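You operate a simulated robot arm through the tools that you are given. There is no shell and no other tool. Be economical: measure what you need, move in short steps, check, and stop when the job is done.

The job below is to be done with a simulated robot arm. You get a single attempt, and the scene is never put back.

## Task
Top up the little beige tub with salt water; put it back.
Fine: to its white band, under the spout, none spilt; teal dial back at off, sliding plate in the middle.

The check looks at the end state, three seconds after you hand in, the way a careful person would. Anything else that was tipped, shoved, dropped, spilled or broken makes it a failure.

## Robot
A 7-joint arm with a two-finger parallel gripper, fixed in place. Base frame: the origin is at the foot of the arm, x ahead of it, y to its left, z up; the work surface is at about z = 0. Lengths are in mm, angles in degrees, forces in N, time in s.
With the tool pointing down near the work surface it reaches from about 220 to 580 mm from the base axis. Its first joint turns from -66.0 to 66.0 degrees. Payload 2.5 kg.
Tool frame: the origin (TCP) lies between the finger pads and is the grasp point; the fingertips stand 23 mm ahead of it; z points along the fingers, y is the line along which they close. Largest opening 94 mm; finger width 38, thickness 10; the body of the gripper, 54 by 96 mm, starts 39 mm behind the TCP.
Orientation is told as [roll, pitch, yaw] about the base's x, y, z axes, in that order, counted from this pose: with the fingers straight down and closing along the base's y, the tool's x points along the base's -x, its y along +y and its z along -z.

## Interface
- The arm moves only by the tool nudge_tool. Its argument "targets" is text: rows parted by semicolons, each of 7 numbers parted by spaces: the shift along the base's x, y, z in mm, then the turn, a rotation vector about the base's x, y, z in degrees, then the finger opening in mm, from 0 to 94. In form: tx ty tz rx ry rz grip; .... A call has 1 to 12 rows; each row is the pose to reach, as a shift and turn from the pose commanded when the call began. Each row takes 0.2 s and may step no farther than 50 mm and 8.6 degrees from the row before; otherwise, or with a gripper value out of range, the whole call is refused. Where a pose cannot be reached the arm comes as near as it can. A force on the tool above 60 N (or 10 N above the force at the start of the call, whichever is more), or a blocked arm, ends the call early, and 0.2 s more pass. Each finger travels about 108 mm/s and halts on what it meets, pressing with about 42 N; the grip force reading is that of the motor and also rises with nothing between the fingers. The clock runs only during rows and for 0.2 s after the last one: add rows that repeat a pose to give the fingers time. The reply holds the time, the measured pose of the TCP, the force on the tool along the base axes, the opening and the grip force, in the units named above and with some noise, and new pictures: "pictures" is both (left out), scene, wrist or none.
- Cameras (640 x 400 px; columns grow to the right, rows downward): "scene" is fixed at [137, -420.1, 551.9]; the picture's right is [0.66, -0.75, 0.00], its down [-0.38, -0.34, -0.86] and it looks along [0.64, 0.57, -0.51] (base axes); focal length 310 px, centre (320, 200). "wrist" rides on the gripper at [-39, 0, -44] in the tool frame; the picture's right is [0.00, -1.00, 0.00], its down [0.97, 0.00, -0.24] and it looks along [0.24, 0.00, 0.97] (tool axes); focal length 218 px, centre (320, 200).
- measure_at(camera, pixels): for up to 12 pixels [column, row] of the newest picture of that camera ("zoom" is the newest enlarged one), the place [x, y, z] in the base frame of the surface seen there, good to about 2 mm. No time passes.
- inspect(camera, box): a new picture of the part [left, top, right, bottom] of that camera's present view, enlarged. No time passes.
- finish_job(): hands the job in; it is judged then, once.

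Keep the steps short. Do not move on a guess: measure, check each grasp and each placing, and mend mistakes. In all there are 80 turns and 120 pictures (those below and enlarged ones count). Leave the gripper open and the arm clear of the work at the hand-in unless told otherwise, and finish with a single line.

The tools are called after "Emit:" as a command line: name --argument value ..., lists and objects as JSON in quotes. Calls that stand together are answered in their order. nudge_tool: Moves the arm, as the interface text tells. Its arguments: {"type":"object","properties":{"targets":{"type":"string"},"pictures":{"type":"string","enum":["both","scene","wrist","none"]}},"required":["targets"]} The other tools are called the same way: measure_at (camera, pixels) gives the place of the surface under pixels of a picture; inspect (camera, box) takes an enlarged picture of a part of a camera's view; finish_job () hands the job in.

At the start:

```text
clock: 0.0
ee_pos: [406.1, 34.8, 373.3]
tool_rot: [0.0, 0.0, 0.0]
contact_force: [-0.3, 0.4, 0.3]
finger_gap: 93.8
finger_force: 0.1
```

scene: 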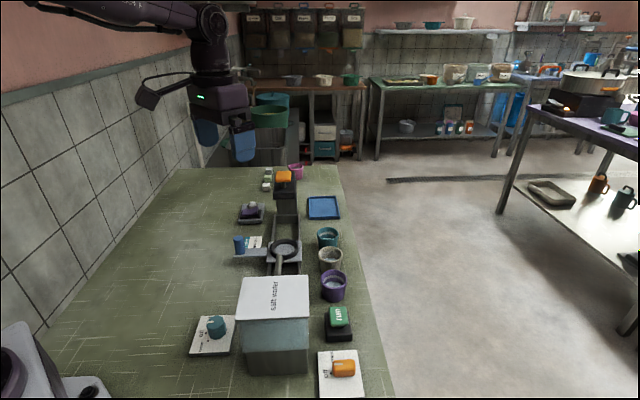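
wrist: 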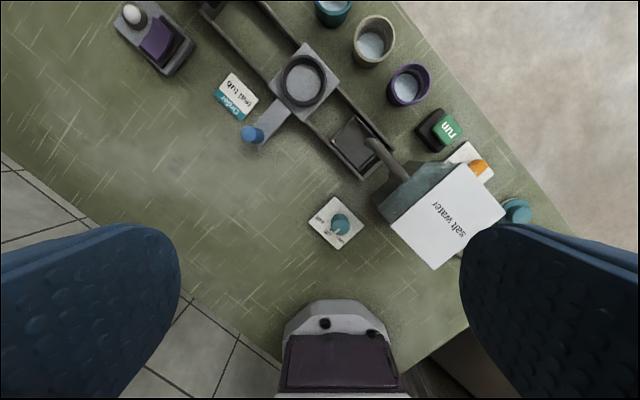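

I see a salt-water tank with a spout, a sliding plate on a rail, a teal dial, an orange dial, a run button and several tubs. I'll enlarge the views first.

Emit:
inspect --camera "scene" --box '[180, 150, 380, 275]'

Emit:
inspect --camera "scene" --box '[180, 260, 390, 400]'

Emit:
inspect --camera "wrist" --box '[200, 0, 400, 125]'

Emit:
inspect --camera "wrist" --box '[300, 100, 540, 250]'

```text
3.20 times, centred on (280, 212) of scene
```

zoom: 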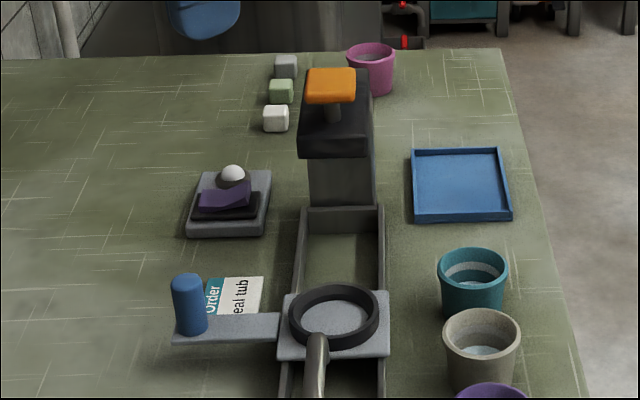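

```text
2.86 times, centred on (285, 330) of scene
```

zoom: 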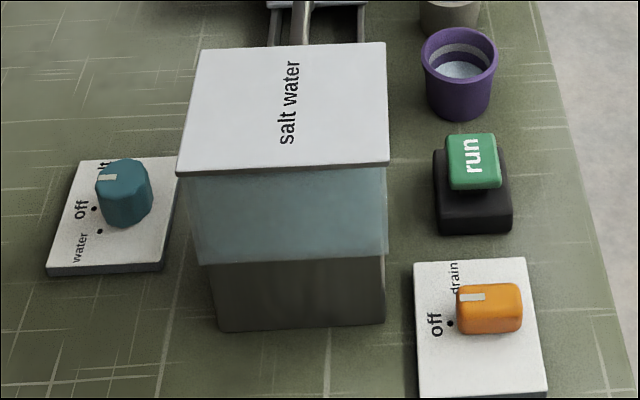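

```text
3.20 times, centred on (300, 62) of wrist
```

zoom: 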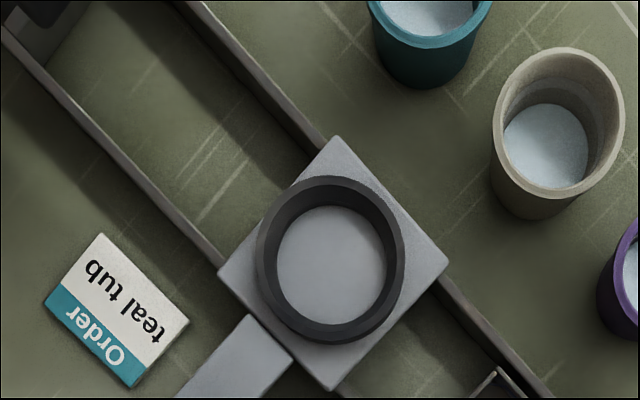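

```text
2.67 times, centred on (420, 175) of wrist
```

zoom: 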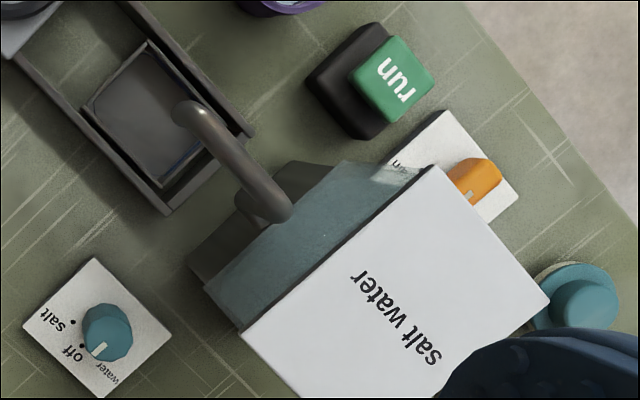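

Next I'll measure the main points on the plate, tubs, dials and spout in both pictures.

Emit:
measure_at --camera "wrist" --pixels '[[301, 82], [251, 135], [374, 42], [370, 20], [340, 223], [371, 142], [333, 153], [240, 95], [480, 165], [515, 210], [448, 129], [408, 85]]'

Emit:
measure_at --camera "scene" --pixels '[[330, 248], [331, 262], [344, 252], [320, 256], [238, 242], [285, 247], [216, 325], [340, 316], [345, 367], [283, 178], [280, 258], [328, 233]]'

Emit:
inspect --camera "scene" --box '[300, 220, 364, 310]'

Emit:
inspect --camera "wrist" --box '[300, 190, 380, 255]'

```text
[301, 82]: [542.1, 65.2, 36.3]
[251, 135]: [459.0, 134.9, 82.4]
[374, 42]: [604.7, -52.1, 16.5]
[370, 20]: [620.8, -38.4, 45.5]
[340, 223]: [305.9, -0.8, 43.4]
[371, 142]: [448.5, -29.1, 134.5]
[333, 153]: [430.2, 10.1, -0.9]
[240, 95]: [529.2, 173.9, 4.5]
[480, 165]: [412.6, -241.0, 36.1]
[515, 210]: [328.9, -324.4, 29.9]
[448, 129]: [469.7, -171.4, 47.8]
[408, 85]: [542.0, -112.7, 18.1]
```

```text
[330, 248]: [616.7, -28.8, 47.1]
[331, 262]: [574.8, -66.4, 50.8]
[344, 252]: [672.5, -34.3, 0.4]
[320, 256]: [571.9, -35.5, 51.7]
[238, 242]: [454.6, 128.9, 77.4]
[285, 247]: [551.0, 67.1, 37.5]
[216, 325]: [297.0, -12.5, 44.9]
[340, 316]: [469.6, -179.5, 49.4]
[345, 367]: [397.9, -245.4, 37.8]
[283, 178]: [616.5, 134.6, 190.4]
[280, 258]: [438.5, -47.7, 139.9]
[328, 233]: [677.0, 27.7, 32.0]
```

```text
4.44 times, centred on (332, 265) of scene
```

zoom: 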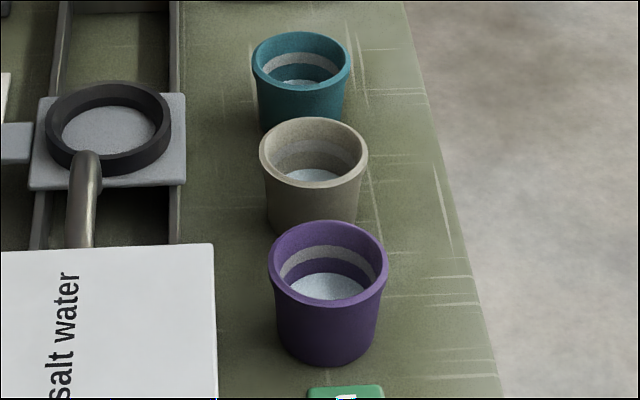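

```text
6.15 times, centred on (340, 222) of wrist
```

zoom: 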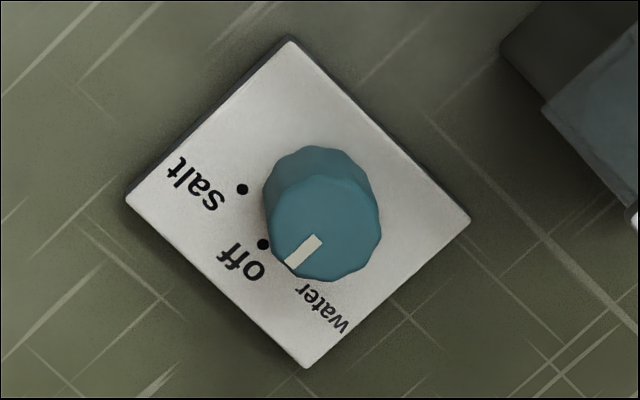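

The tub row sits near the reach limit. I'll move the wrist camera above the tubs and spout at the same height for a better look.

Emit:
nudge_tool --targets "35 -30 0 0 0 0 94; 70 -60 0 0 0 0 94; 100 -90 -10 0 0 0 94; 100 -90 -10 0 0 0 94"

```text
clock: 1.0
ee_pos: [503.5, -56.5, 362.5]
tool_rot: [0.0, 0.0, 0.0]
contact_force: [-0.1, 0.3, 0.2]
finger_gap: 94.0
finger_force: 0.0
```

scene: 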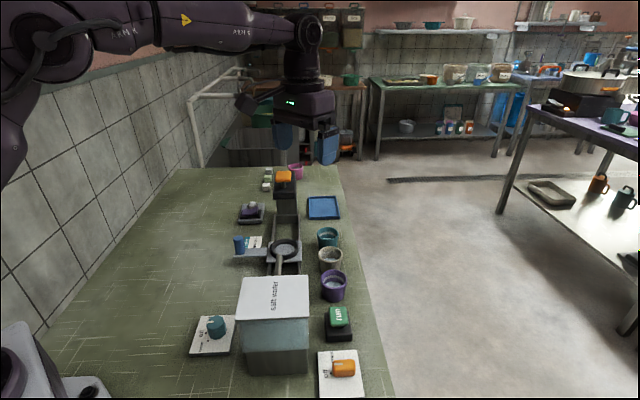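
wrist: 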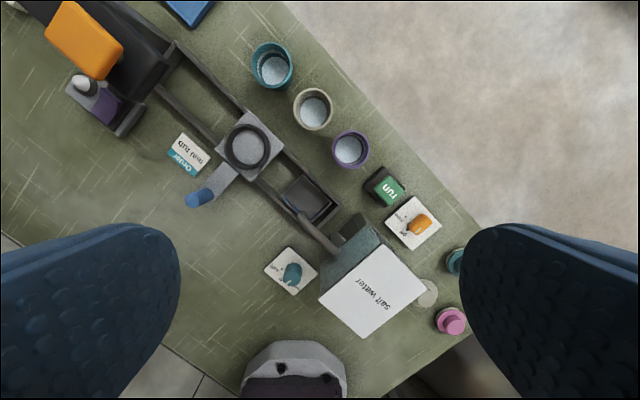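

Emit:
inspect --camera "wrist" --box '[220, 30, 400, 142]'

Emit:
inspect --camera "wrist" --box '[250, 150, 490, 300]'

Emit:
inspect --camera "wrist" --box '[40, 0, 240, 125]'

Emit:
measure_at --camera "wrist" --pixels '[[296, 109], [331, 112], [313, 90], [314, 128], [313, 112], [272, 44], [272, 88], [350, 132], [350, 165], [246, 147], [197, 198], [308, 196]]'

```text
3.56 times, centred on (310, 86) of wrist
```

zoom: 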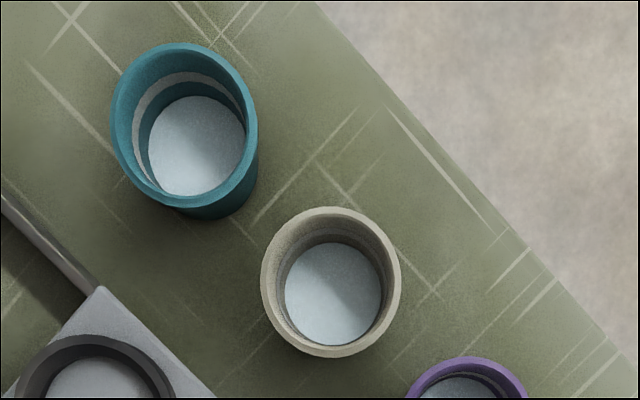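

```text
2.67 times, centred on (370, 225) of wrist
```

zoom: 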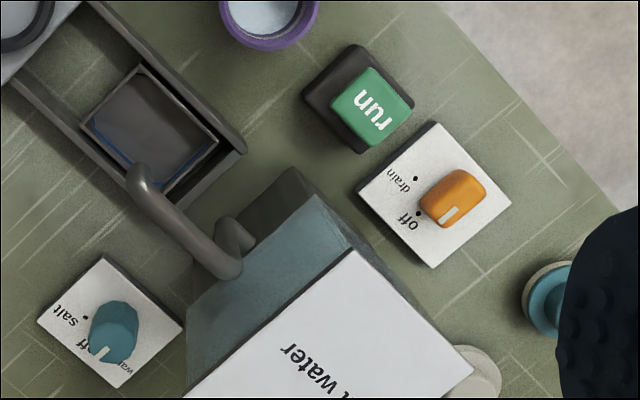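

```text
3.20 times, centred on (140, 62) of wrist
```

zoom: 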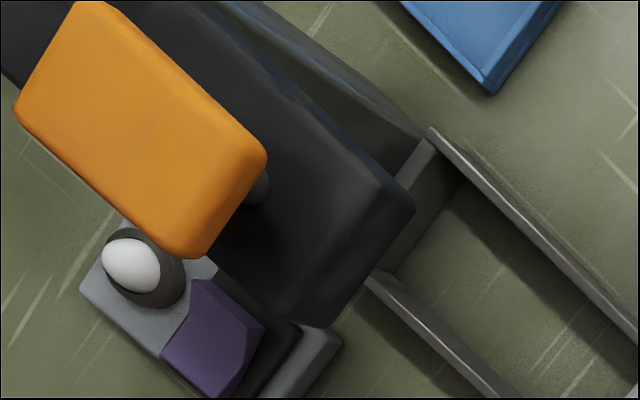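

```text
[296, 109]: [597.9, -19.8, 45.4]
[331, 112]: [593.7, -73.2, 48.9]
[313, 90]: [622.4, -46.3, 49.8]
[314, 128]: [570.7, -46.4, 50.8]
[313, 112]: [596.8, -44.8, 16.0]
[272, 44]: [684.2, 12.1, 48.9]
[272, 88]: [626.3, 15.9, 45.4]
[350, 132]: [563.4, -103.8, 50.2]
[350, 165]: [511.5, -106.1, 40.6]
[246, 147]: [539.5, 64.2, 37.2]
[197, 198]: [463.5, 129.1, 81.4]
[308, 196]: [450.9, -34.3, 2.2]
```

The beige tub is centred near (596, -47), radius about 26, height about 50, with water near z 16. Next I'll measure the ring, spout, handle and dials.

Emit:
inspect --camera "wrist" --box '[180, 100, 308, 215]'

Emit:
measure_at --camera "wrist" --pixels '[[224, 147], [270, 147], [247, 124], [247, 171], [302, 214], [318, 234], [336, 250], [330, 210], [283, 182], [217, 190], [281, 168], [248, 108]]'

Emit:
measure_at --camera "scene" --pixels '[[279, 252], [279, 262], [277, 270], [285, 241], [271, 250], [299, 248], [232, 240], [246, 240], [239, 238], [239, 253], [208, 320], [222, 318]]'

```text
3.48 times, centred on (244, 158) of wrist
```

zoom: 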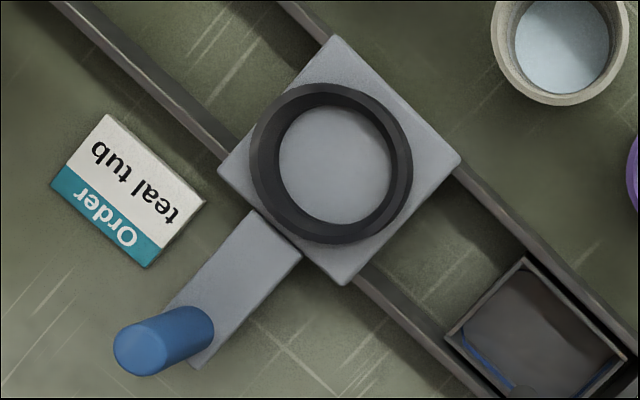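

```text
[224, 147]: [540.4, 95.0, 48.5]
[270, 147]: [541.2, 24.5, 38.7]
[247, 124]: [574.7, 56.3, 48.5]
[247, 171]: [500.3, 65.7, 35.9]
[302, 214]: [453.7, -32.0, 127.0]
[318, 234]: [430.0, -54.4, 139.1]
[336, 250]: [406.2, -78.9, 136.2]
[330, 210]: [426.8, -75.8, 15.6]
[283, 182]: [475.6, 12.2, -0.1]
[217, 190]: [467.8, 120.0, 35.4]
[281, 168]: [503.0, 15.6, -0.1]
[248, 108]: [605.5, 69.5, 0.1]
```

```text
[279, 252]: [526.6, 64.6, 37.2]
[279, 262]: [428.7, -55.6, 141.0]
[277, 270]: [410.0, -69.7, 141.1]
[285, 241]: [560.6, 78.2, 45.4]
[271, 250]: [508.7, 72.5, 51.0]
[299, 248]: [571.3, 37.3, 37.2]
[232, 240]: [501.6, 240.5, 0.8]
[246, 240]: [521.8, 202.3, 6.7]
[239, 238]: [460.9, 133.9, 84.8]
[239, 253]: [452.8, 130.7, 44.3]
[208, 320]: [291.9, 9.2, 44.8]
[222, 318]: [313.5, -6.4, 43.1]
```

The tub stands about 598 mm out, so I'll approach with the tool tilted 16° outward. First I'll stop above the tub at z 150 with the opening at 76, then check.

Emit:
nudge_tool --targets "20 2 -40 0 -4 0 76; 40 4 -80 0 -8 0 76; 60 6 -125 0 -12 0 76; 80 8 -170 0 -16 0 76; 90 8 -213 0 -16 0 76; 90 8 -213 0 -16 0 76"

```text
clock: 2.4
ee_pos: [596.7, -47.0, 146.1]
tool_rot: [0.0, -16.2, 0.0]
contact_force: [-0.5, 0.3, -0.4]
finger_gap: 76.2
finger_force: 0.0
```

scene: 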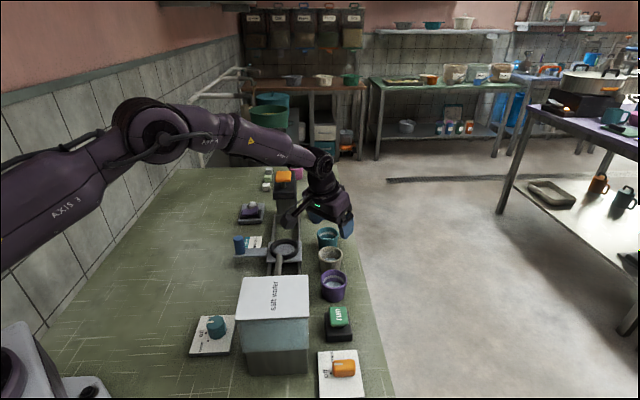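
wrist: 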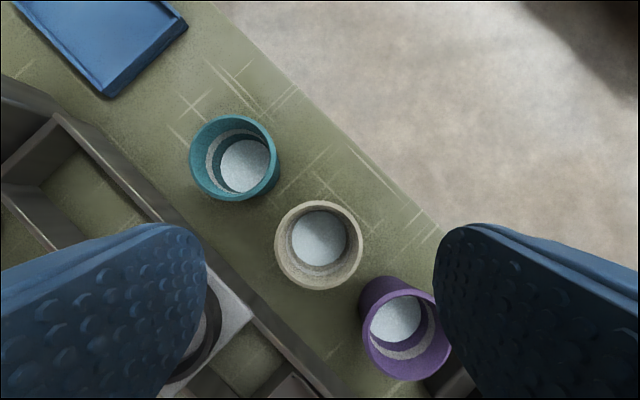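

The pose is good. I'll refine the tub position and look for its band.

Emit:
measure_at --camera "wrist" --pixels '[[278, 244], [360, 244], [319, 203], [319, 286], [319, 238], [192, 155], [276, 155], [364, 335], [320, 272]]'

Emit:
inspect --camera "wrist" --box '[260, 195, 380, 295]'

```text
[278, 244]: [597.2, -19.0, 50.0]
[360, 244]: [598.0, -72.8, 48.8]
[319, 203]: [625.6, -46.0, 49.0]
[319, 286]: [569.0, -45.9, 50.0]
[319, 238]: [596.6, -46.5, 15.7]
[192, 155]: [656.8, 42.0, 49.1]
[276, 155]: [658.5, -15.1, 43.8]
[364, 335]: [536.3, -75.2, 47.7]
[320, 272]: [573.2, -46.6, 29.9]
```

```text
4.00 times, centred on (320, 245) of wrist
```

zoom: 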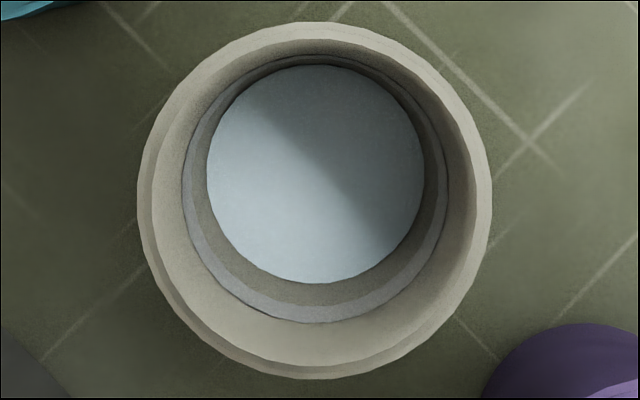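

The band shows as a lighter ring inside. I'll measure its edges on the near inner wall.

Emit:
measure_at --camera "zoom" --pixels '[[315, 278], [315, 290], [315, 300], [315, 308], [315, 314], [315, 320], [315, 328], [315, 350], [315, 65], [315, 200]]'

```text
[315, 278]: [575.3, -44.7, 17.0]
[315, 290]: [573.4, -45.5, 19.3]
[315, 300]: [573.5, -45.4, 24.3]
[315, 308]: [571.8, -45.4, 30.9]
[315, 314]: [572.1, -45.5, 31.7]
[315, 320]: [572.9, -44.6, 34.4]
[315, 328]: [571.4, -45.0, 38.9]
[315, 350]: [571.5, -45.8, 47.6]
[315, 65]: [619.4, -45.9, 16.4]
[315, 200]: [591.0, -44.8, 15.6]
```

The band runs from z 28 to 35 with the tub base at 0. Now I'll go down to grasp height, TCP at about z 44.

Emit:
nudge_tool --targets "0 1 -35 0 0 0 76; 0 1 -70 0 0 0 76; 0 1 -90 0 0 0 76; 0 1 -102 0 0 0 76; 0 1 -102 0 0 0 76"

```text
clock: 3.6
ee_pos: [596.1, -46.0, 46.4]
tool_rot: [-0.1, -16.0, -0.1]
contact_force: [0.3, 0.2, -0.5]
finger_gap: 76.1
finger_force: 0.1
```

scene: 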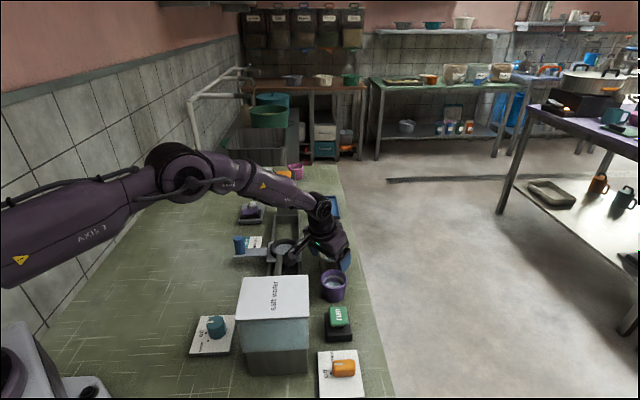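
wrist: 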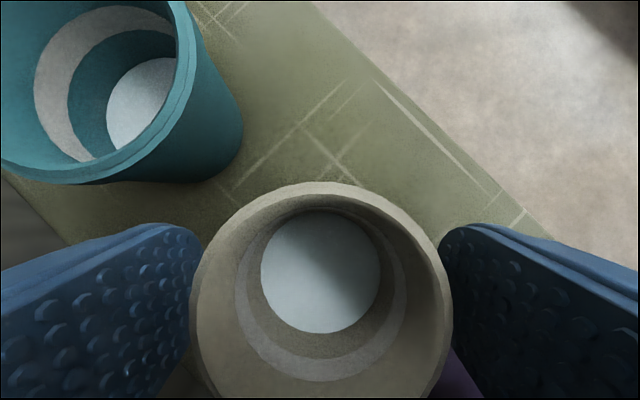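

The tub is centred between the fingers. Closing.

Emit:
nudge_tool --targets "0 0 0 0 0 0 60; 0 0 0 0 0 0 46; 0 0 0 0 0 0 46" --pictures "wrist"

```text
clock: 4.4
ee_pos: [595.9, -46.3, 47.5]
tool_rot: [0.0, -16.1, 0.0]
contact_force: [0.6, 0.8, -0.1]
finger_gap: 56.3
finger_force: 42.0
```

wrist: 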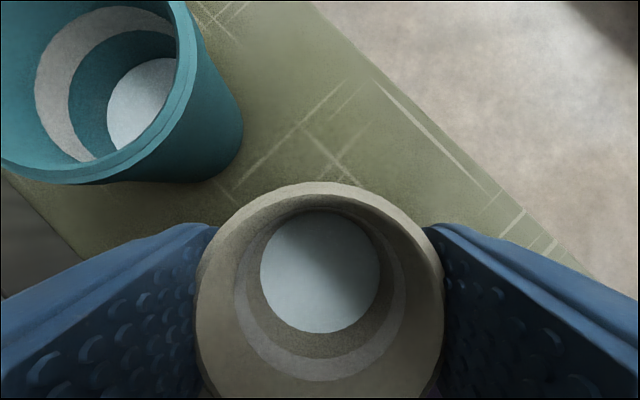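

Gripped, with the gap at 56.3 and force 42. Next I'll lift slowly.

Emit:
nudge_tool --targets "0 0 8 0 0 0 46; 0 0 25 0 0 0 46; 0 0 50 0 0 0 46; 0 0 75 0 0 0 46; 0 0 85 0 0 0 46; 0 0 85 0 0 0 46"

```text
clock: 5.8
ee_pos: [596.8, -46.7, 133.4]
tool_rot: [0.0, -16.1, 0.0]
contact_force: [-0.2, -0.3, -0.9]
finger_gap: 56.6
finger_force: 42.3
```

scene: 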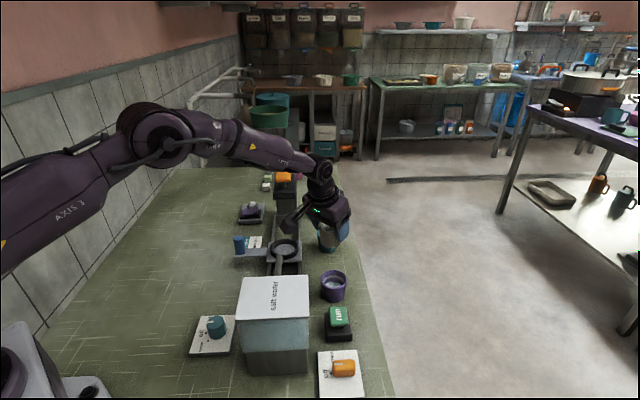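
wrist: 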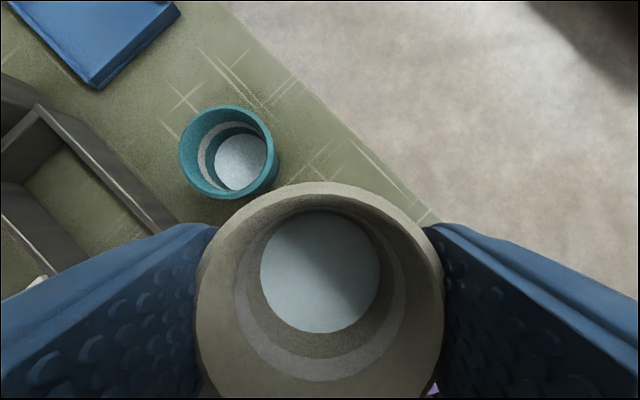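

Held firmly and level. Before moving I'll pin down the ring centre from the scene view.

Emit:
inspect --camera "scene" --box '[255, 225, 315, 275]'

```text
8.00 times, centred on (285, 250) of scene
```

zoom: 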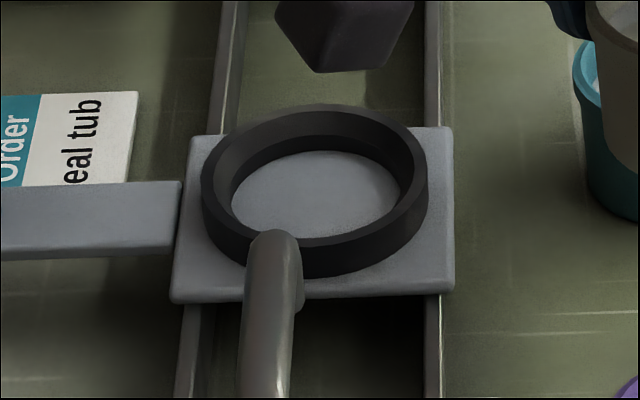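

Emit:
measure_at --camera "zoom" --pixels '[[194, 139], [449, 130], [452, 288], [176, 297], [207, 180], [423, 165], [310, 108], [320, 243], [235, 195], [398, 185], [310, 155], [340, 230]]'

```text
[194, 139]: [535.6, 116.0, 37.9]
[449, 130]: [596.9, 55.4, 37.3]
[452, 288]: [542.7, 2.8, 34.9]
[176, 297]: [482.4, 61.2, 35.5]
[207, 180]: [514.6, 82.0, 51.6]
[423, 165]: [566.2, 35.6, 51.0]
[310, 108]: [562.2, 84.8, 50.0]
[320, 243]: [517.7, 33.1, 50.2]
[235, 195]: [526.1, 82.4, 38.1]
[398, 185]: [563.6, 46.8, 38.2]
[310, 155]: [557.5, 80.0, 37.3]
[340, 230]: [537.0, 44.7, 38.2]
```

The plate corners and the ring rim agree on a ring centre at (540, 59), rim z 50 and floor z 37. I'll carry the tub there at this height.

Emit:
nudge_tool --targets "-6 10 0 0 0 0 46; -16 30 0 0 0 0 46; -28 52 0 0 0 0 46; -40 75 0 0 0 0 46; -51 95 0 0 0 0 46; -56 105 0 0 0 0 46; -56.5 105.5 0 0 0 0 46; -56.5 105.5 0 0 0 0 46"

Emit:
inspect --camera "scene" --box '[235, 195, 331, 275]'

```text
clock: 7.6
ee_pos: [540.4, 59.5, 132.8]
tool_rot: [-0.1, -16.1, 0.0]
contact_force: [-0.5, 0.0, -0.8]
finger_gap: 56.1
finger_force: 41.6
```

scene: 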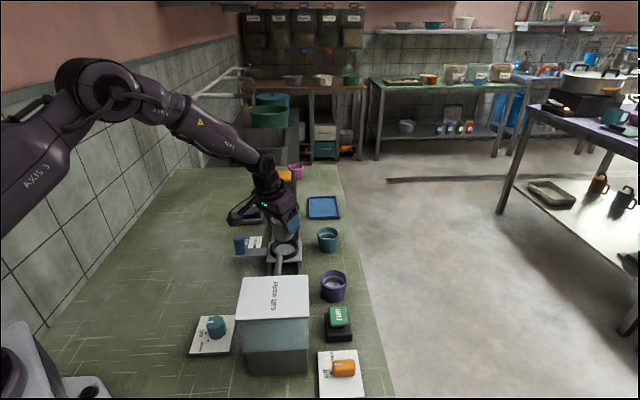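
wrist: 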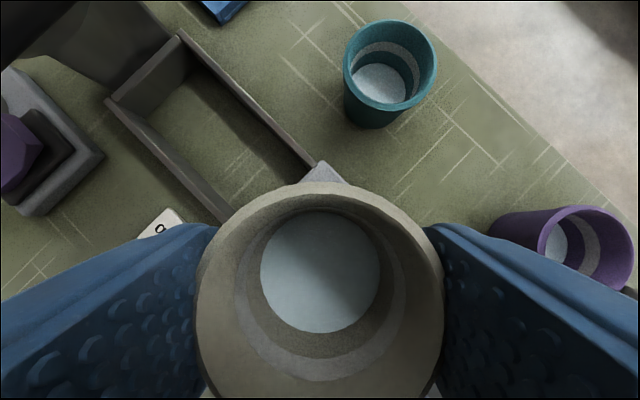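

```text
5.00 times, centred on (283, 235) of scene
```

zoom: 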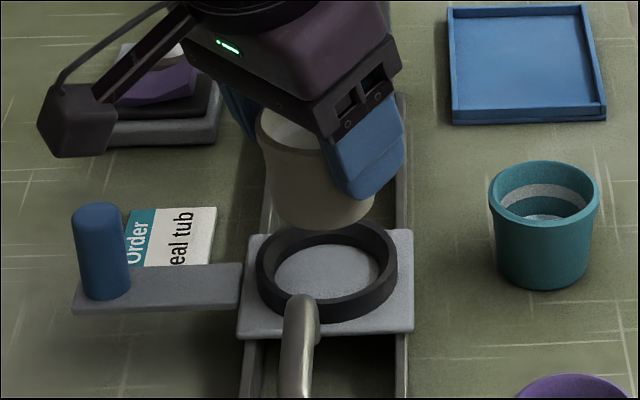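

Aligned over the ring. I'll lower gently and watch the force.

Emit:
nudge_tool --targets "0 0 -15 0 0 0 46; 0 0 -28 0 0 0 46; 0 0 -37 0 0 0 46; 0 0 -42 0 0 0 46; 0 0 -45 0 0 0 46; 0 0 -46 0 0 0 46"

Emit:
inspect --camera "scene" --box '[235, 205, 331, 285]'

```text
clock: 9.0
ee_pos: [539.7, 59.3, 86.9]
tool_rot: [0.0, -16.0, 0.0]
contact_force: [-0.3, -0.9, 0.0]
finger_gap: 56.2
finger_force: 42.3
```

scene: 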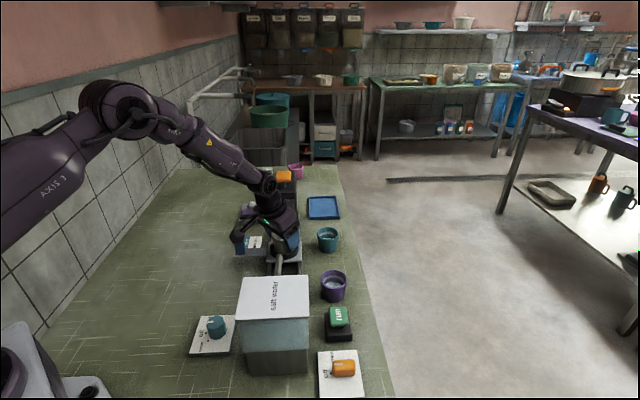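
wrist: 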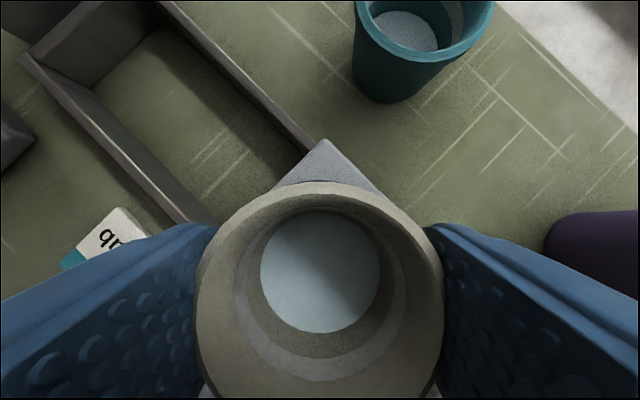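

```text
5.00 times, centred on (283, 245) of scene
```

zoom: 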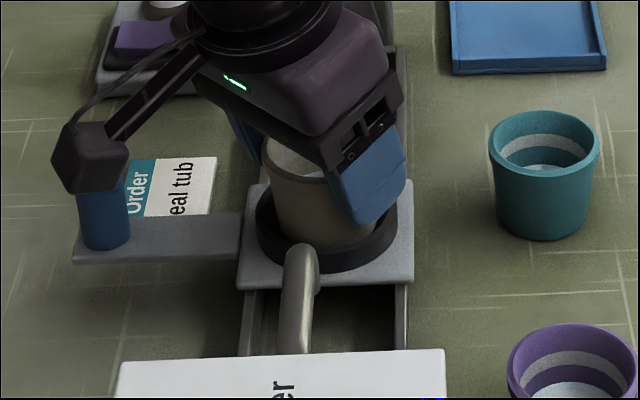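

The force is still flat, so about 1–2 mm remain. I'll check the black box that appears near the blue handle and lower in 1 mm steps.

Emit:
measure_at --camera "zoom" --pixels '[[85, 165], [85, 190], [110, 185], [100, 215]]'

Emit:
nudge_tool --targets "0 0 -1 0 0 0 46; 0 0 -2 0 0 0 46; 0 0 -2 0 0 0 46" --pictures "none"

```text
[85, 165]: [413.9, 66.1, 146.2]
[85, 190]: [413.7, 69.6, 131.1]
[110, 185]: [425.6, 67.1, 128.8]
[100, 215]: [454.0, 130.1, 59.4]
```

```text
clock: 9.8
ee_pos: [538.7, 60.4, 85.7]
tool_rot: [0.0, -15.9, 0.0]
contact_force: [0.5, 0.8, -1.0]
finger_gap: 56.1
finger_force: 41.8
```

Emit:
nudge_tool --targets "0 0 -0.7 0 0 0 46; 0 0 -1.4 0 0 0 46; 0 0 -1.4 0 0 0 46" --pictures "none"

```text
clock: 10.6
ee_pos: [539.0, 59.5, 83.8]
tool_rot: [0.0, -16.0, 0.1]
contact_force: [-0.6, -0.1, 0.8]
finger_gap: 56.2
finger_force: 42.6
```

Emit:
nudge_tool --targets "0 0 -0.7 0 0 0 46; 0 0 -1.4 0 0 0 46; 0 0 -1.4 0 0 0 46" --pictures "both"

Emit:
inspect --camera "scene" --box '[262, 225, 318, 270]'

```text
clock: 11.4
ee_pos: [540.7, 59.7, 84.7]
tool_rot: [0.0, -16.2, 0.0]
contact_force: [-3.8, 2.6, 16.3]
finger_gap: 56.3
finger_force: 41.4
```

scene: 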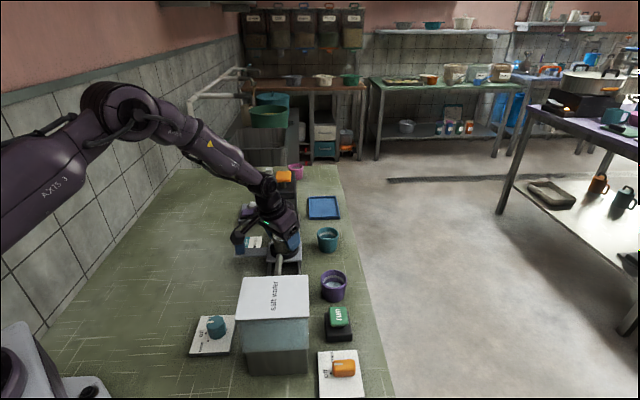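
wrist: 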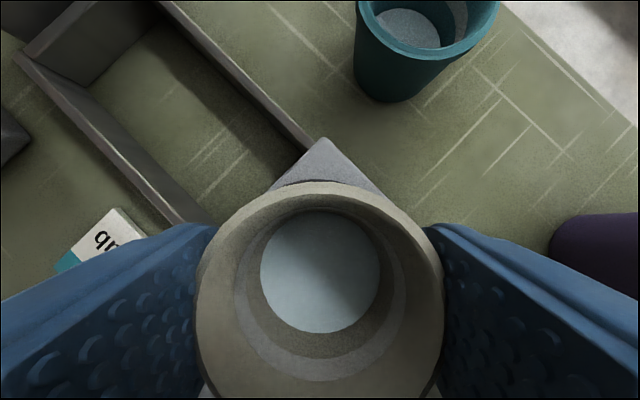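

```text
8.89 times, centred on (290, 248) of scene
```

zoom: 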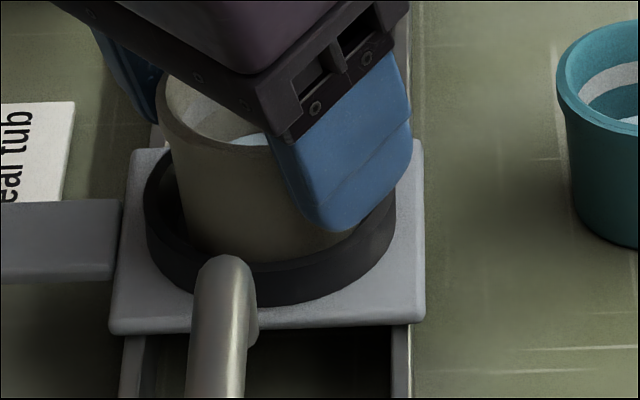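

The tub is now seated, with 16 N upward and its base inside the ring. I'll ease off, open and rise straight up.

Emit:
nudge_tool --targets "0 0 1.2 0 0 0 46; 0 0 1.2 0 0 0 60; 0 0 1.2 0 0 0 76; 0 0 1.2 0 0 0 78; 0 0 15 0 0 0 78; 0 0 45 0 0 0 78; 0 0 85 0 0 0 78; 0 0 120 0 0 0 78; 0 0 120 0 0 0 78"

Emit:
inspect --camera "scene" --box '[235, 210, 331, 290]'

```text
clock: 13.4
ee_pos: [540.4, 60.8, 202.8]
tool_rot: [0.0, -16.0, 0.0]
contact_force: [-0.4, -0.2, 0.5]
finger_gap: 77.8
finger_force: 0.1
```

scene: 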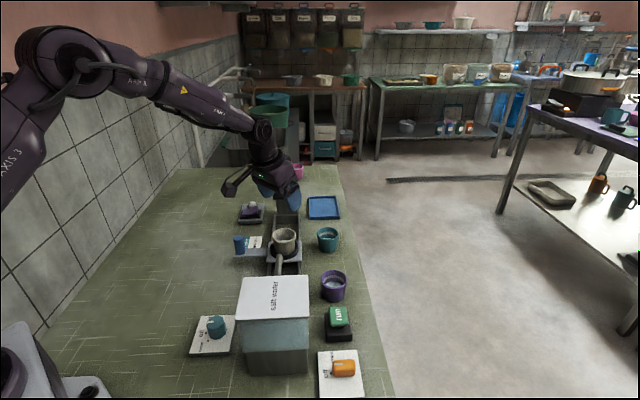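
wrist: 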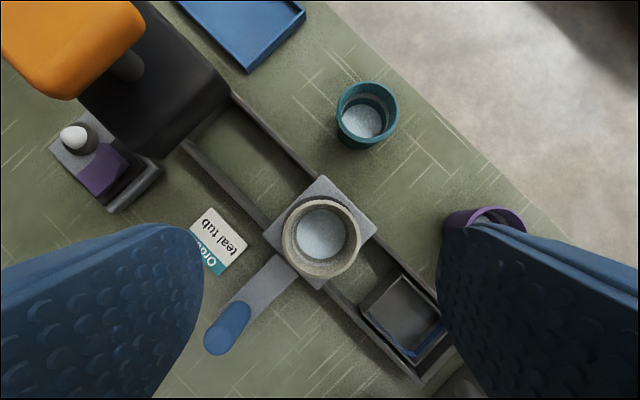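

```text
5.00 times, centred on (283, 250) of scene
```

zoom: 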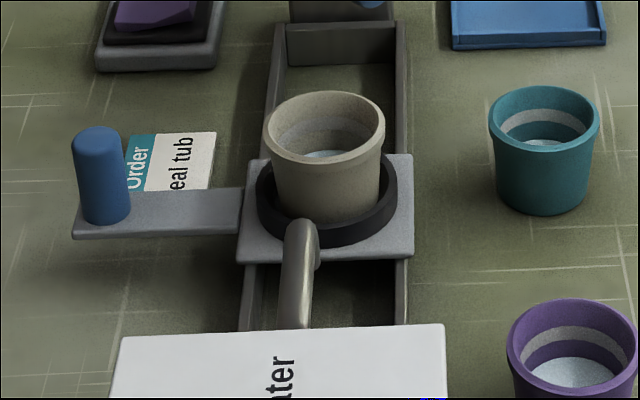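

The tub sits squarely in the ring. Next comes the blue handle: I'll untilt and move above it at safe height, and then yaw -45° so the fingers close along the rail.

Emit:
nudge_tool --targets "-26 24 0 0 6 0 78; -52 48 0 0 12 0 78; -78 72 0 0 16 0 78; -78 72 0 0 16 0 78" --pictures "none"

Emit:
nudge_tool --targets "0 0 0 0 0 -8 78; 0 0 0 0 0 -16 74; 0 0 0 0 0 -24 70; 0 0 0 0 0 -32 66; 0 0 0 0 0 -40 60; 0 0 0 0 0 -45 60; 0 0 0 0 0 -45 60"

```text
clock: 14.4
ee_pos: [461.8, 129.1, 202.3]
tool_rot: [-0.1, 0.1, 0.1]
contact_force: [0.5, 0.2, -0.4]
finger_gap: 78.2
finger_force: 0.0
```

```text
clock: 16.0
ee_pos: [461.5, 130.3, 201.8]
tool_rot: [-0.1, 0.0, -45.0]
contact_force: [0.0, 0.0, 0.1]
finger_gap: 59.8
finger_force: 0.0
```

scene: 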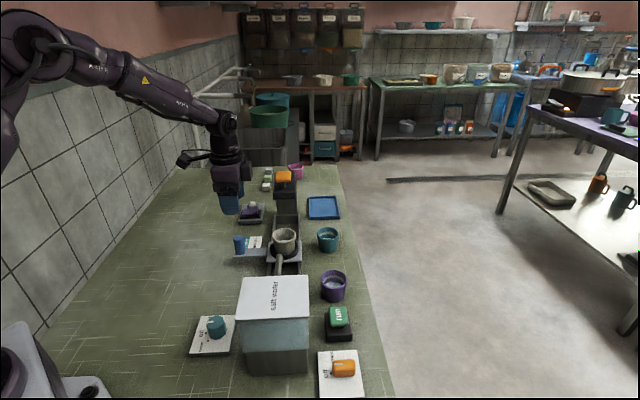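
wrist: 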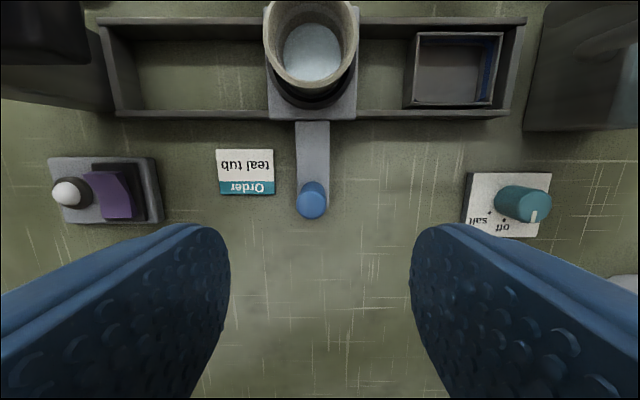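

The peg sits about 5 mm off in +x and +y. I'll correct that and descend to TCP z 69, which puts the fingertips near 46, above the handle arm at 36.

Emit:
nudge_tool --targets "4 5 -30 0 0 0 60; 4 5 -75 0 0 0 60; 4 5 -110 0 0 0 60; 4 5 -133 0 0 0 60; 4 5 -133 0 0 0 60"

Emit:
inspect --camera "scene" --box '[195, 200, 291, 280]'

```text
clock: 17.2
ee_pos: [465.3, 135.9, 68.3]
tool_rot: [0.0, 0.0, -45.0]
contact_force: [-0.2, 0.0, -0.3]
finger_gap: 59.9
finger_force: 0.1
```

scene: 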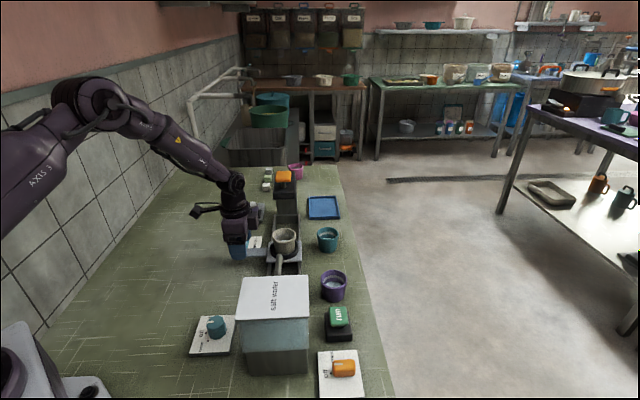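
wrist: 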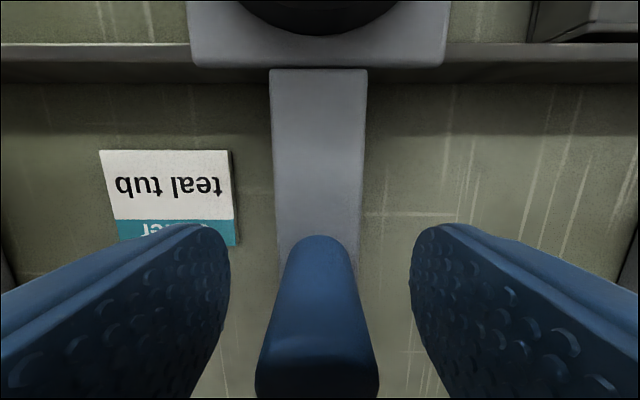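

```text
5.00 times, centred on (243, 240) of scene
```

zoom: 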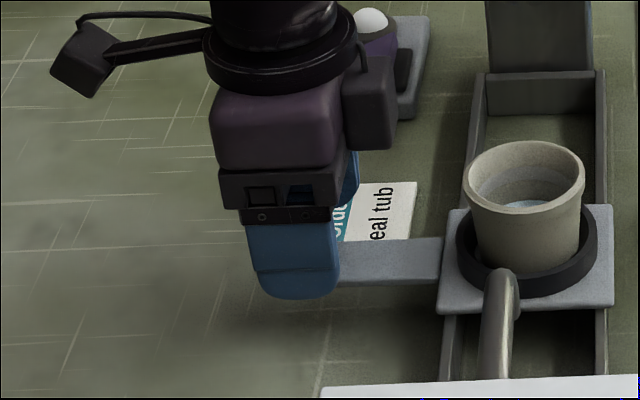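

The peg is centred between the fingers. Closing.

Emit:
nudge_tool --targets "0 0 0 0 0 0 40; 0 0 0 0 0 0 16; 0 0 0 0 0 0 16" --pictures "none"

```text
clock: 18.0
ee_pos: [463.7, 134.7, 69.2]
tool_rot: [-0.1, 0.0, -44.9]
contact_force: [-0.5, 0.0, -1.0]
finger_gap: 23.6
finger_force: 44.7
```

The peg is held, gap 23.6. I'll slide 20 mm slowly toward the spout and check the force.

Emit:
nudge_tool --targets "-3 -3 0 0 0 0 16; -7 -7 0 0 0 0 16; -14 -14 0 0 0 0 16" --pictures "scene"

```text
clock: 18.8
ee_pos: [451.2, 122.7, 68.0]
tool_rot: [0.0, 0.0, -45.0]
contact_force: [1.9, -1.4, -2.2]
finger_gap: 23.4
finger_force: 44.7
```

scene: 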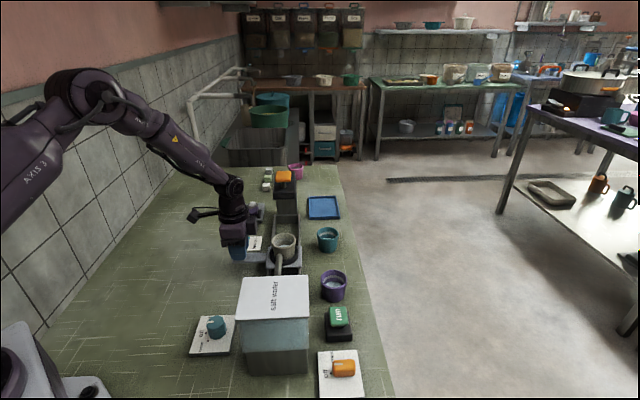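

It slides easily. Onwards in gentle rows to just short of the spout.

Emit:
nudge_tool --targets "-5 -5 0 0 0 0 16; -12 -12 0 0 0 0 16; -20 -20 0 0 0 0 16; -28 -28 0 0 0 0 16; -36 -36 0 0 0 0 16; -44 -44 0 0 0 0 16; -52 -52 0 0 0 0 16; -58 -58 0 0 0 0 16; -62 -62 0 0 0 0 16; -62 -62 0 0 0 0 16"

Emit:
inspect --camera "scene" --box '[220, 210, 332, 300]'

```text
clock: 21.0
ee_pos: [389.5, 59.5, 68.9]
tool_rot: [-0.1, 0.0, -45.1]
contact_force: [7.8, -8.5, -29.8]
finger_gap: 23.6
finger_force: 44.9
```

scene: 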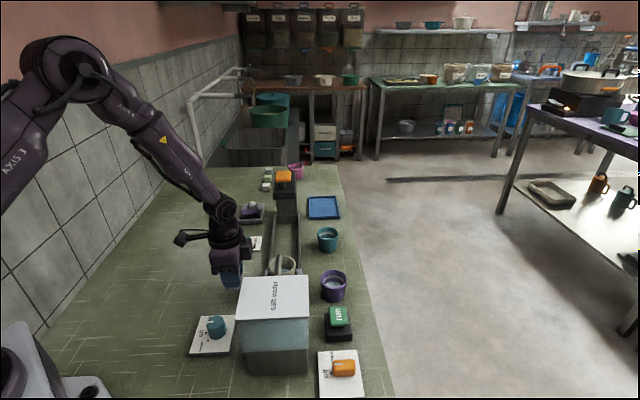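
wrist: 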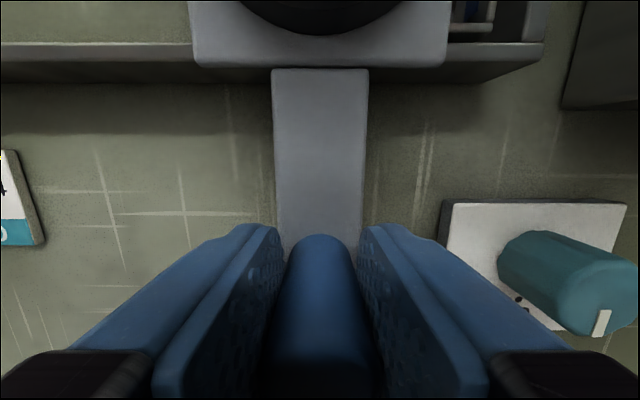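

```text
4.44 times, centred on (276, 255) of scene
```

zoom: 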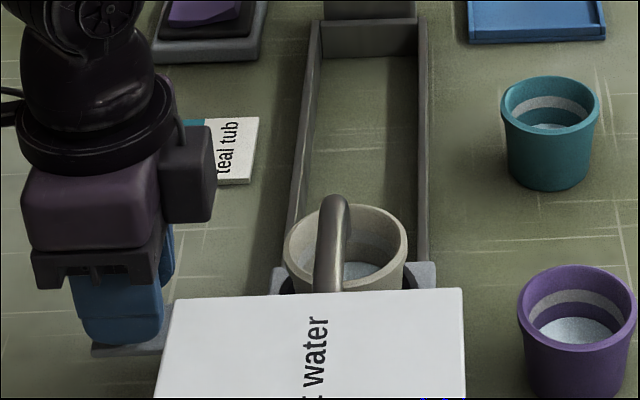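

The plate is about at (464, -17) and the tool reads -30 N in z, a small height mismatch that I'll relieve. First I'll measure where the spout tip is relative to the tub rim.

Emit:
measure_at --camera "zoom" --pixels '[[335, 197], [335, 205], [335, 215], [320, 208], [346, 210], [335, 235], [288, 250], [405, 248], [370, 208], [300, 262], [380, 270], [345, 272]]'

Emit:
nudge_tool --targets "0.3 -0.3 -0.6 0 0 0 16; 0.3 -0.3 -0.6 0 0 0 16" --pictures "none"

```text
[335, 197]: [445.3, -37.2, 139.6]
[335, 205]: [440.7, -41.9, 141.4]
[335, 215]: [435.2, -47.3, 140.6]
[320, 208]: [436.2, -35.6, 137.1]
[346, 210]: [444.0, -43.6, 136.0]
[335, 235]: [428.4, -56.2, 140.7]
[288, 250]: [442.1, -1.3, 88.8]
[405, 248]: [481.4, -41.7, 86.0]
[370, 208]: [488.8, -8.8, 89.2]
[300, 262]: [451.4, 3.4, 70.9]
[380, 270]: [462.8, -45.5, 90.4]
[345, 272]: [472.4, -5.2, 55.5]
```

```text
clock: 21.6
ee_pos: [388.5, 59.9, 69.7]
tool_rot: [0.0, 0.0, -44.8]
contact_force: [4.1, -4.6, -20.1]
finger_gap: 23.6
finger_force: 44.4
```

The force is dropping as it corrects. I'll correct further and go the last stretch: the spout outlet is near (449, -34), about 15 mm more per axis, with a likely end stop.

Emit:
nudge_tool --targets "0.3 -0.3 -1.0 0 0 0 16; -4 -4.6 -1.2 0 0 0 16; -8 -8.6 -1.2 0 0 0 16; -11 -11.6 -1.2 0 0 0 16; -11 -11.6 -1.2 0 0 0 16"

Emit:
inspect --camera "scene" --box '[235, 225, 331, 305]'

```text
clock: 22.8
ee_pos: [379.2, 49.2, 68.4]
tool_rot: [0.1, 0.0, -44.9]
contact_force: [-7.8, 8.3, 31.6]
finger_gap: 24.0
finger_force: 45.2
```

scene: 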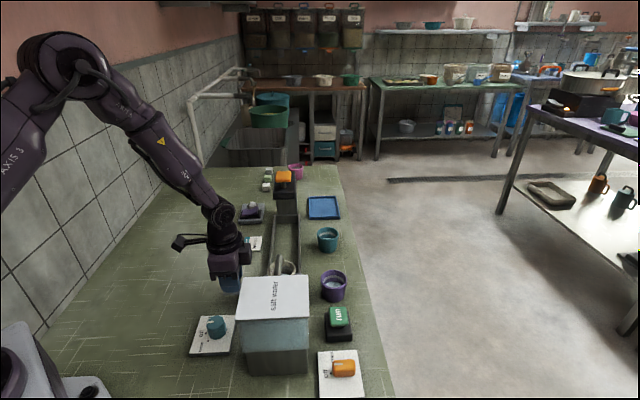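
wrist: 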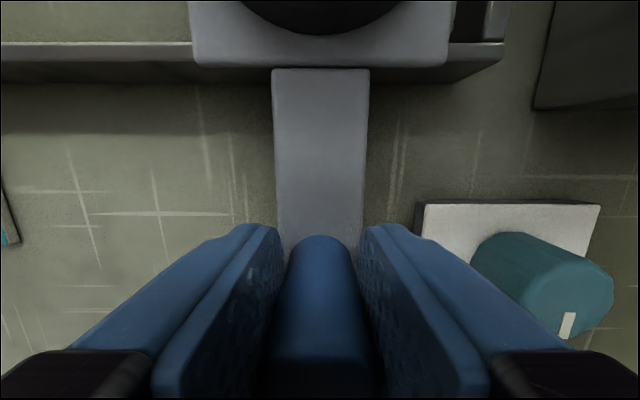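

```text
5.00 times, centred on (283, 265) of scene
```

zoom: 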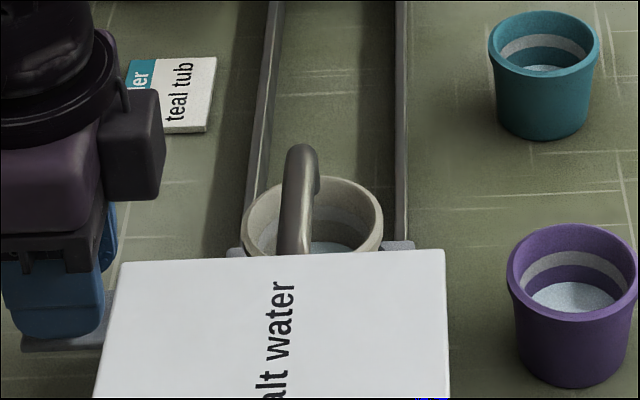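

The vertical force has flipped to +31, so I'll ease up 0.7 mm. Then I'll creep on toward the end stop, about 5 mm per axis.

Emit:
nudge_tool --targets "-0.2 0.2 0.8 0 0 0 16; -2.2 -1.8 0.8 0 0 0 16; -4.2 -3.8 0.8 0 0 0 16; -4.2 -3.8 0.8 0 0 0 16" --pictures "none"

Emit:
nudge_tool --targets "-1 -1 0 0 0 0 16; -2 -2 0 0 0 0 16; -2 -2 0 0 0 0 16"

Emit:
inspect --camera "scene" --box '[255, 235, 315, 285]'

```text
clock: 23.8
ee_pos: [374.4, 46.5, 68.1]
tool_rot: [-0.2, 0.2, -44.9]
contact_force: [-8.8, 7.6, 4.3]
finger_gap: 23.5
finger_force: 45.1
```

```text
clock: 24.6
ee_pos: [372.1, 43.9, 68.2]
tool_rot: [0.2, 0.0, -44.9]
contact_force: [10.7, 17.8, -15.0]
finger_gap: 23.6
finger_force: 45.0
```

scene: 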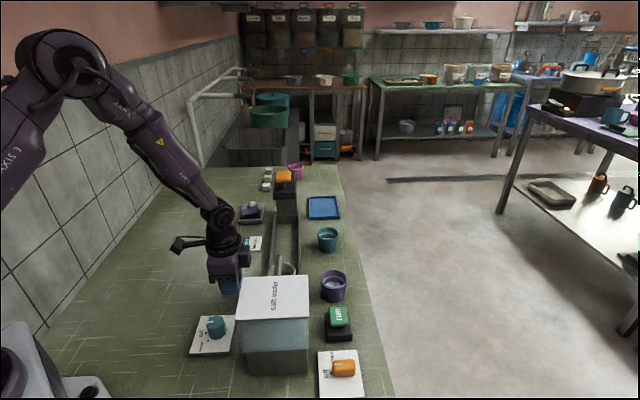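
wrist: 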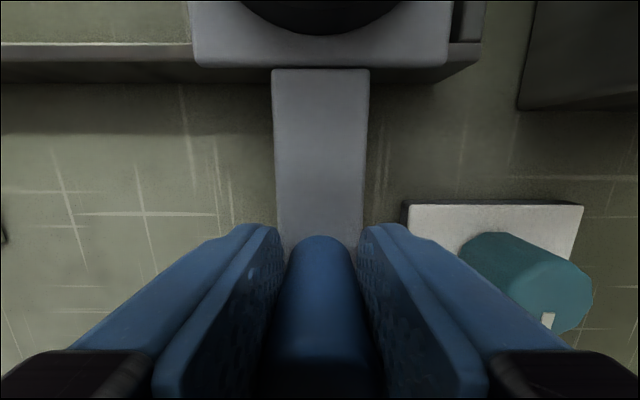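

```text
8.00 times, centred on (285, 260) of scene
```

zoom: 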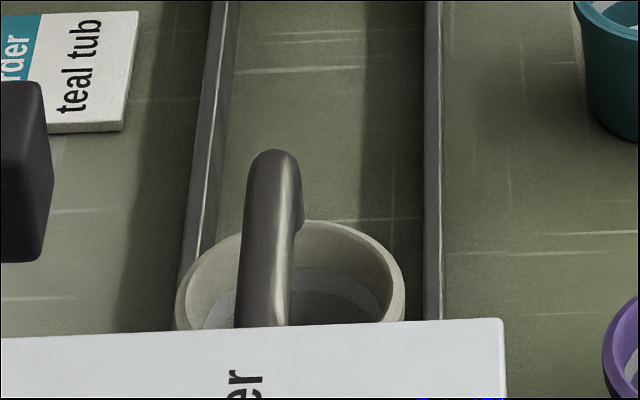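

About 20 N along the rail says the plate is at its end stop, near (448, -33) under the spout. I'll release the peg and rise, then view from above.

Emit:
nudge_tool --targets "0.5 0.7 -0.3 0 0 0 16; 0.5 0.7 -0.3 0 0 0 40; 0.5 0.7 -0.3 0 0 0 54; 0.5 0.7 10 0 0 0 54; 0.5 0.7 40 0 0 0 54; 0.5 0.7 85 0 0 0 54; 0.5 0.7 130 0 0 0 54; 0.5 0.7 160 0 0 0 54; 0.5 0.7 160 0 0 0 54"

Emit:
inspect --camera "wrist" --box '[220, 0, 400, 112]'

```text
clock: 26.6
ee_pos: [374.9, 41.8, 227.9]
tool_rot: [0.0, 0.0, -45.1]
contact_force: [-0.4, -0.6, -0.3]
finger_gap: 54.0
finger_force: 0.2
```

scene: 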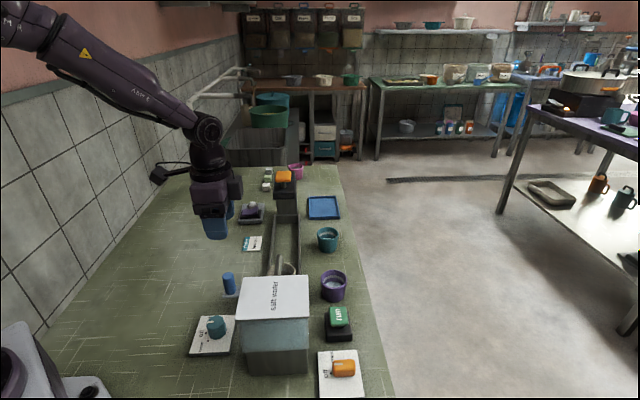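
wrist: 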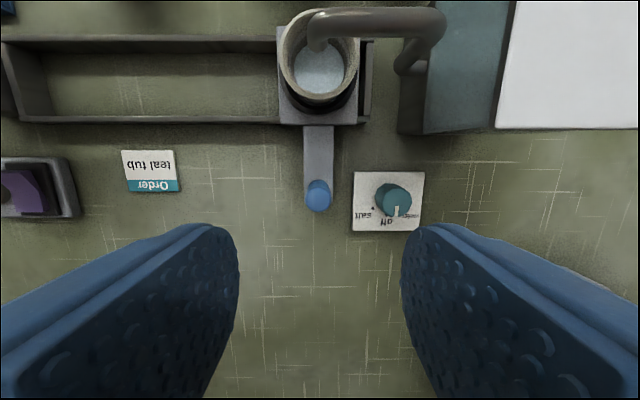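

```text
3.56 times, centred on (310, 56) of wrist
```

zoom: 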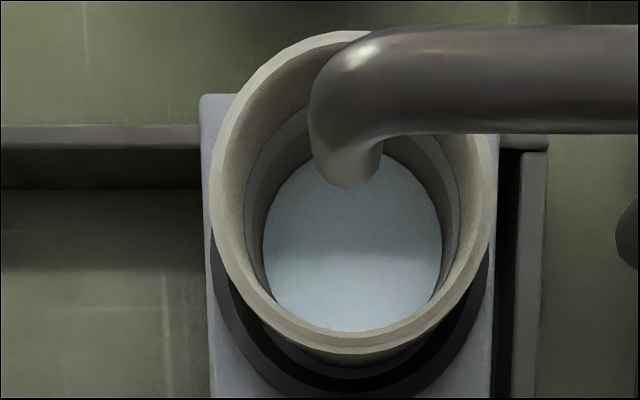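

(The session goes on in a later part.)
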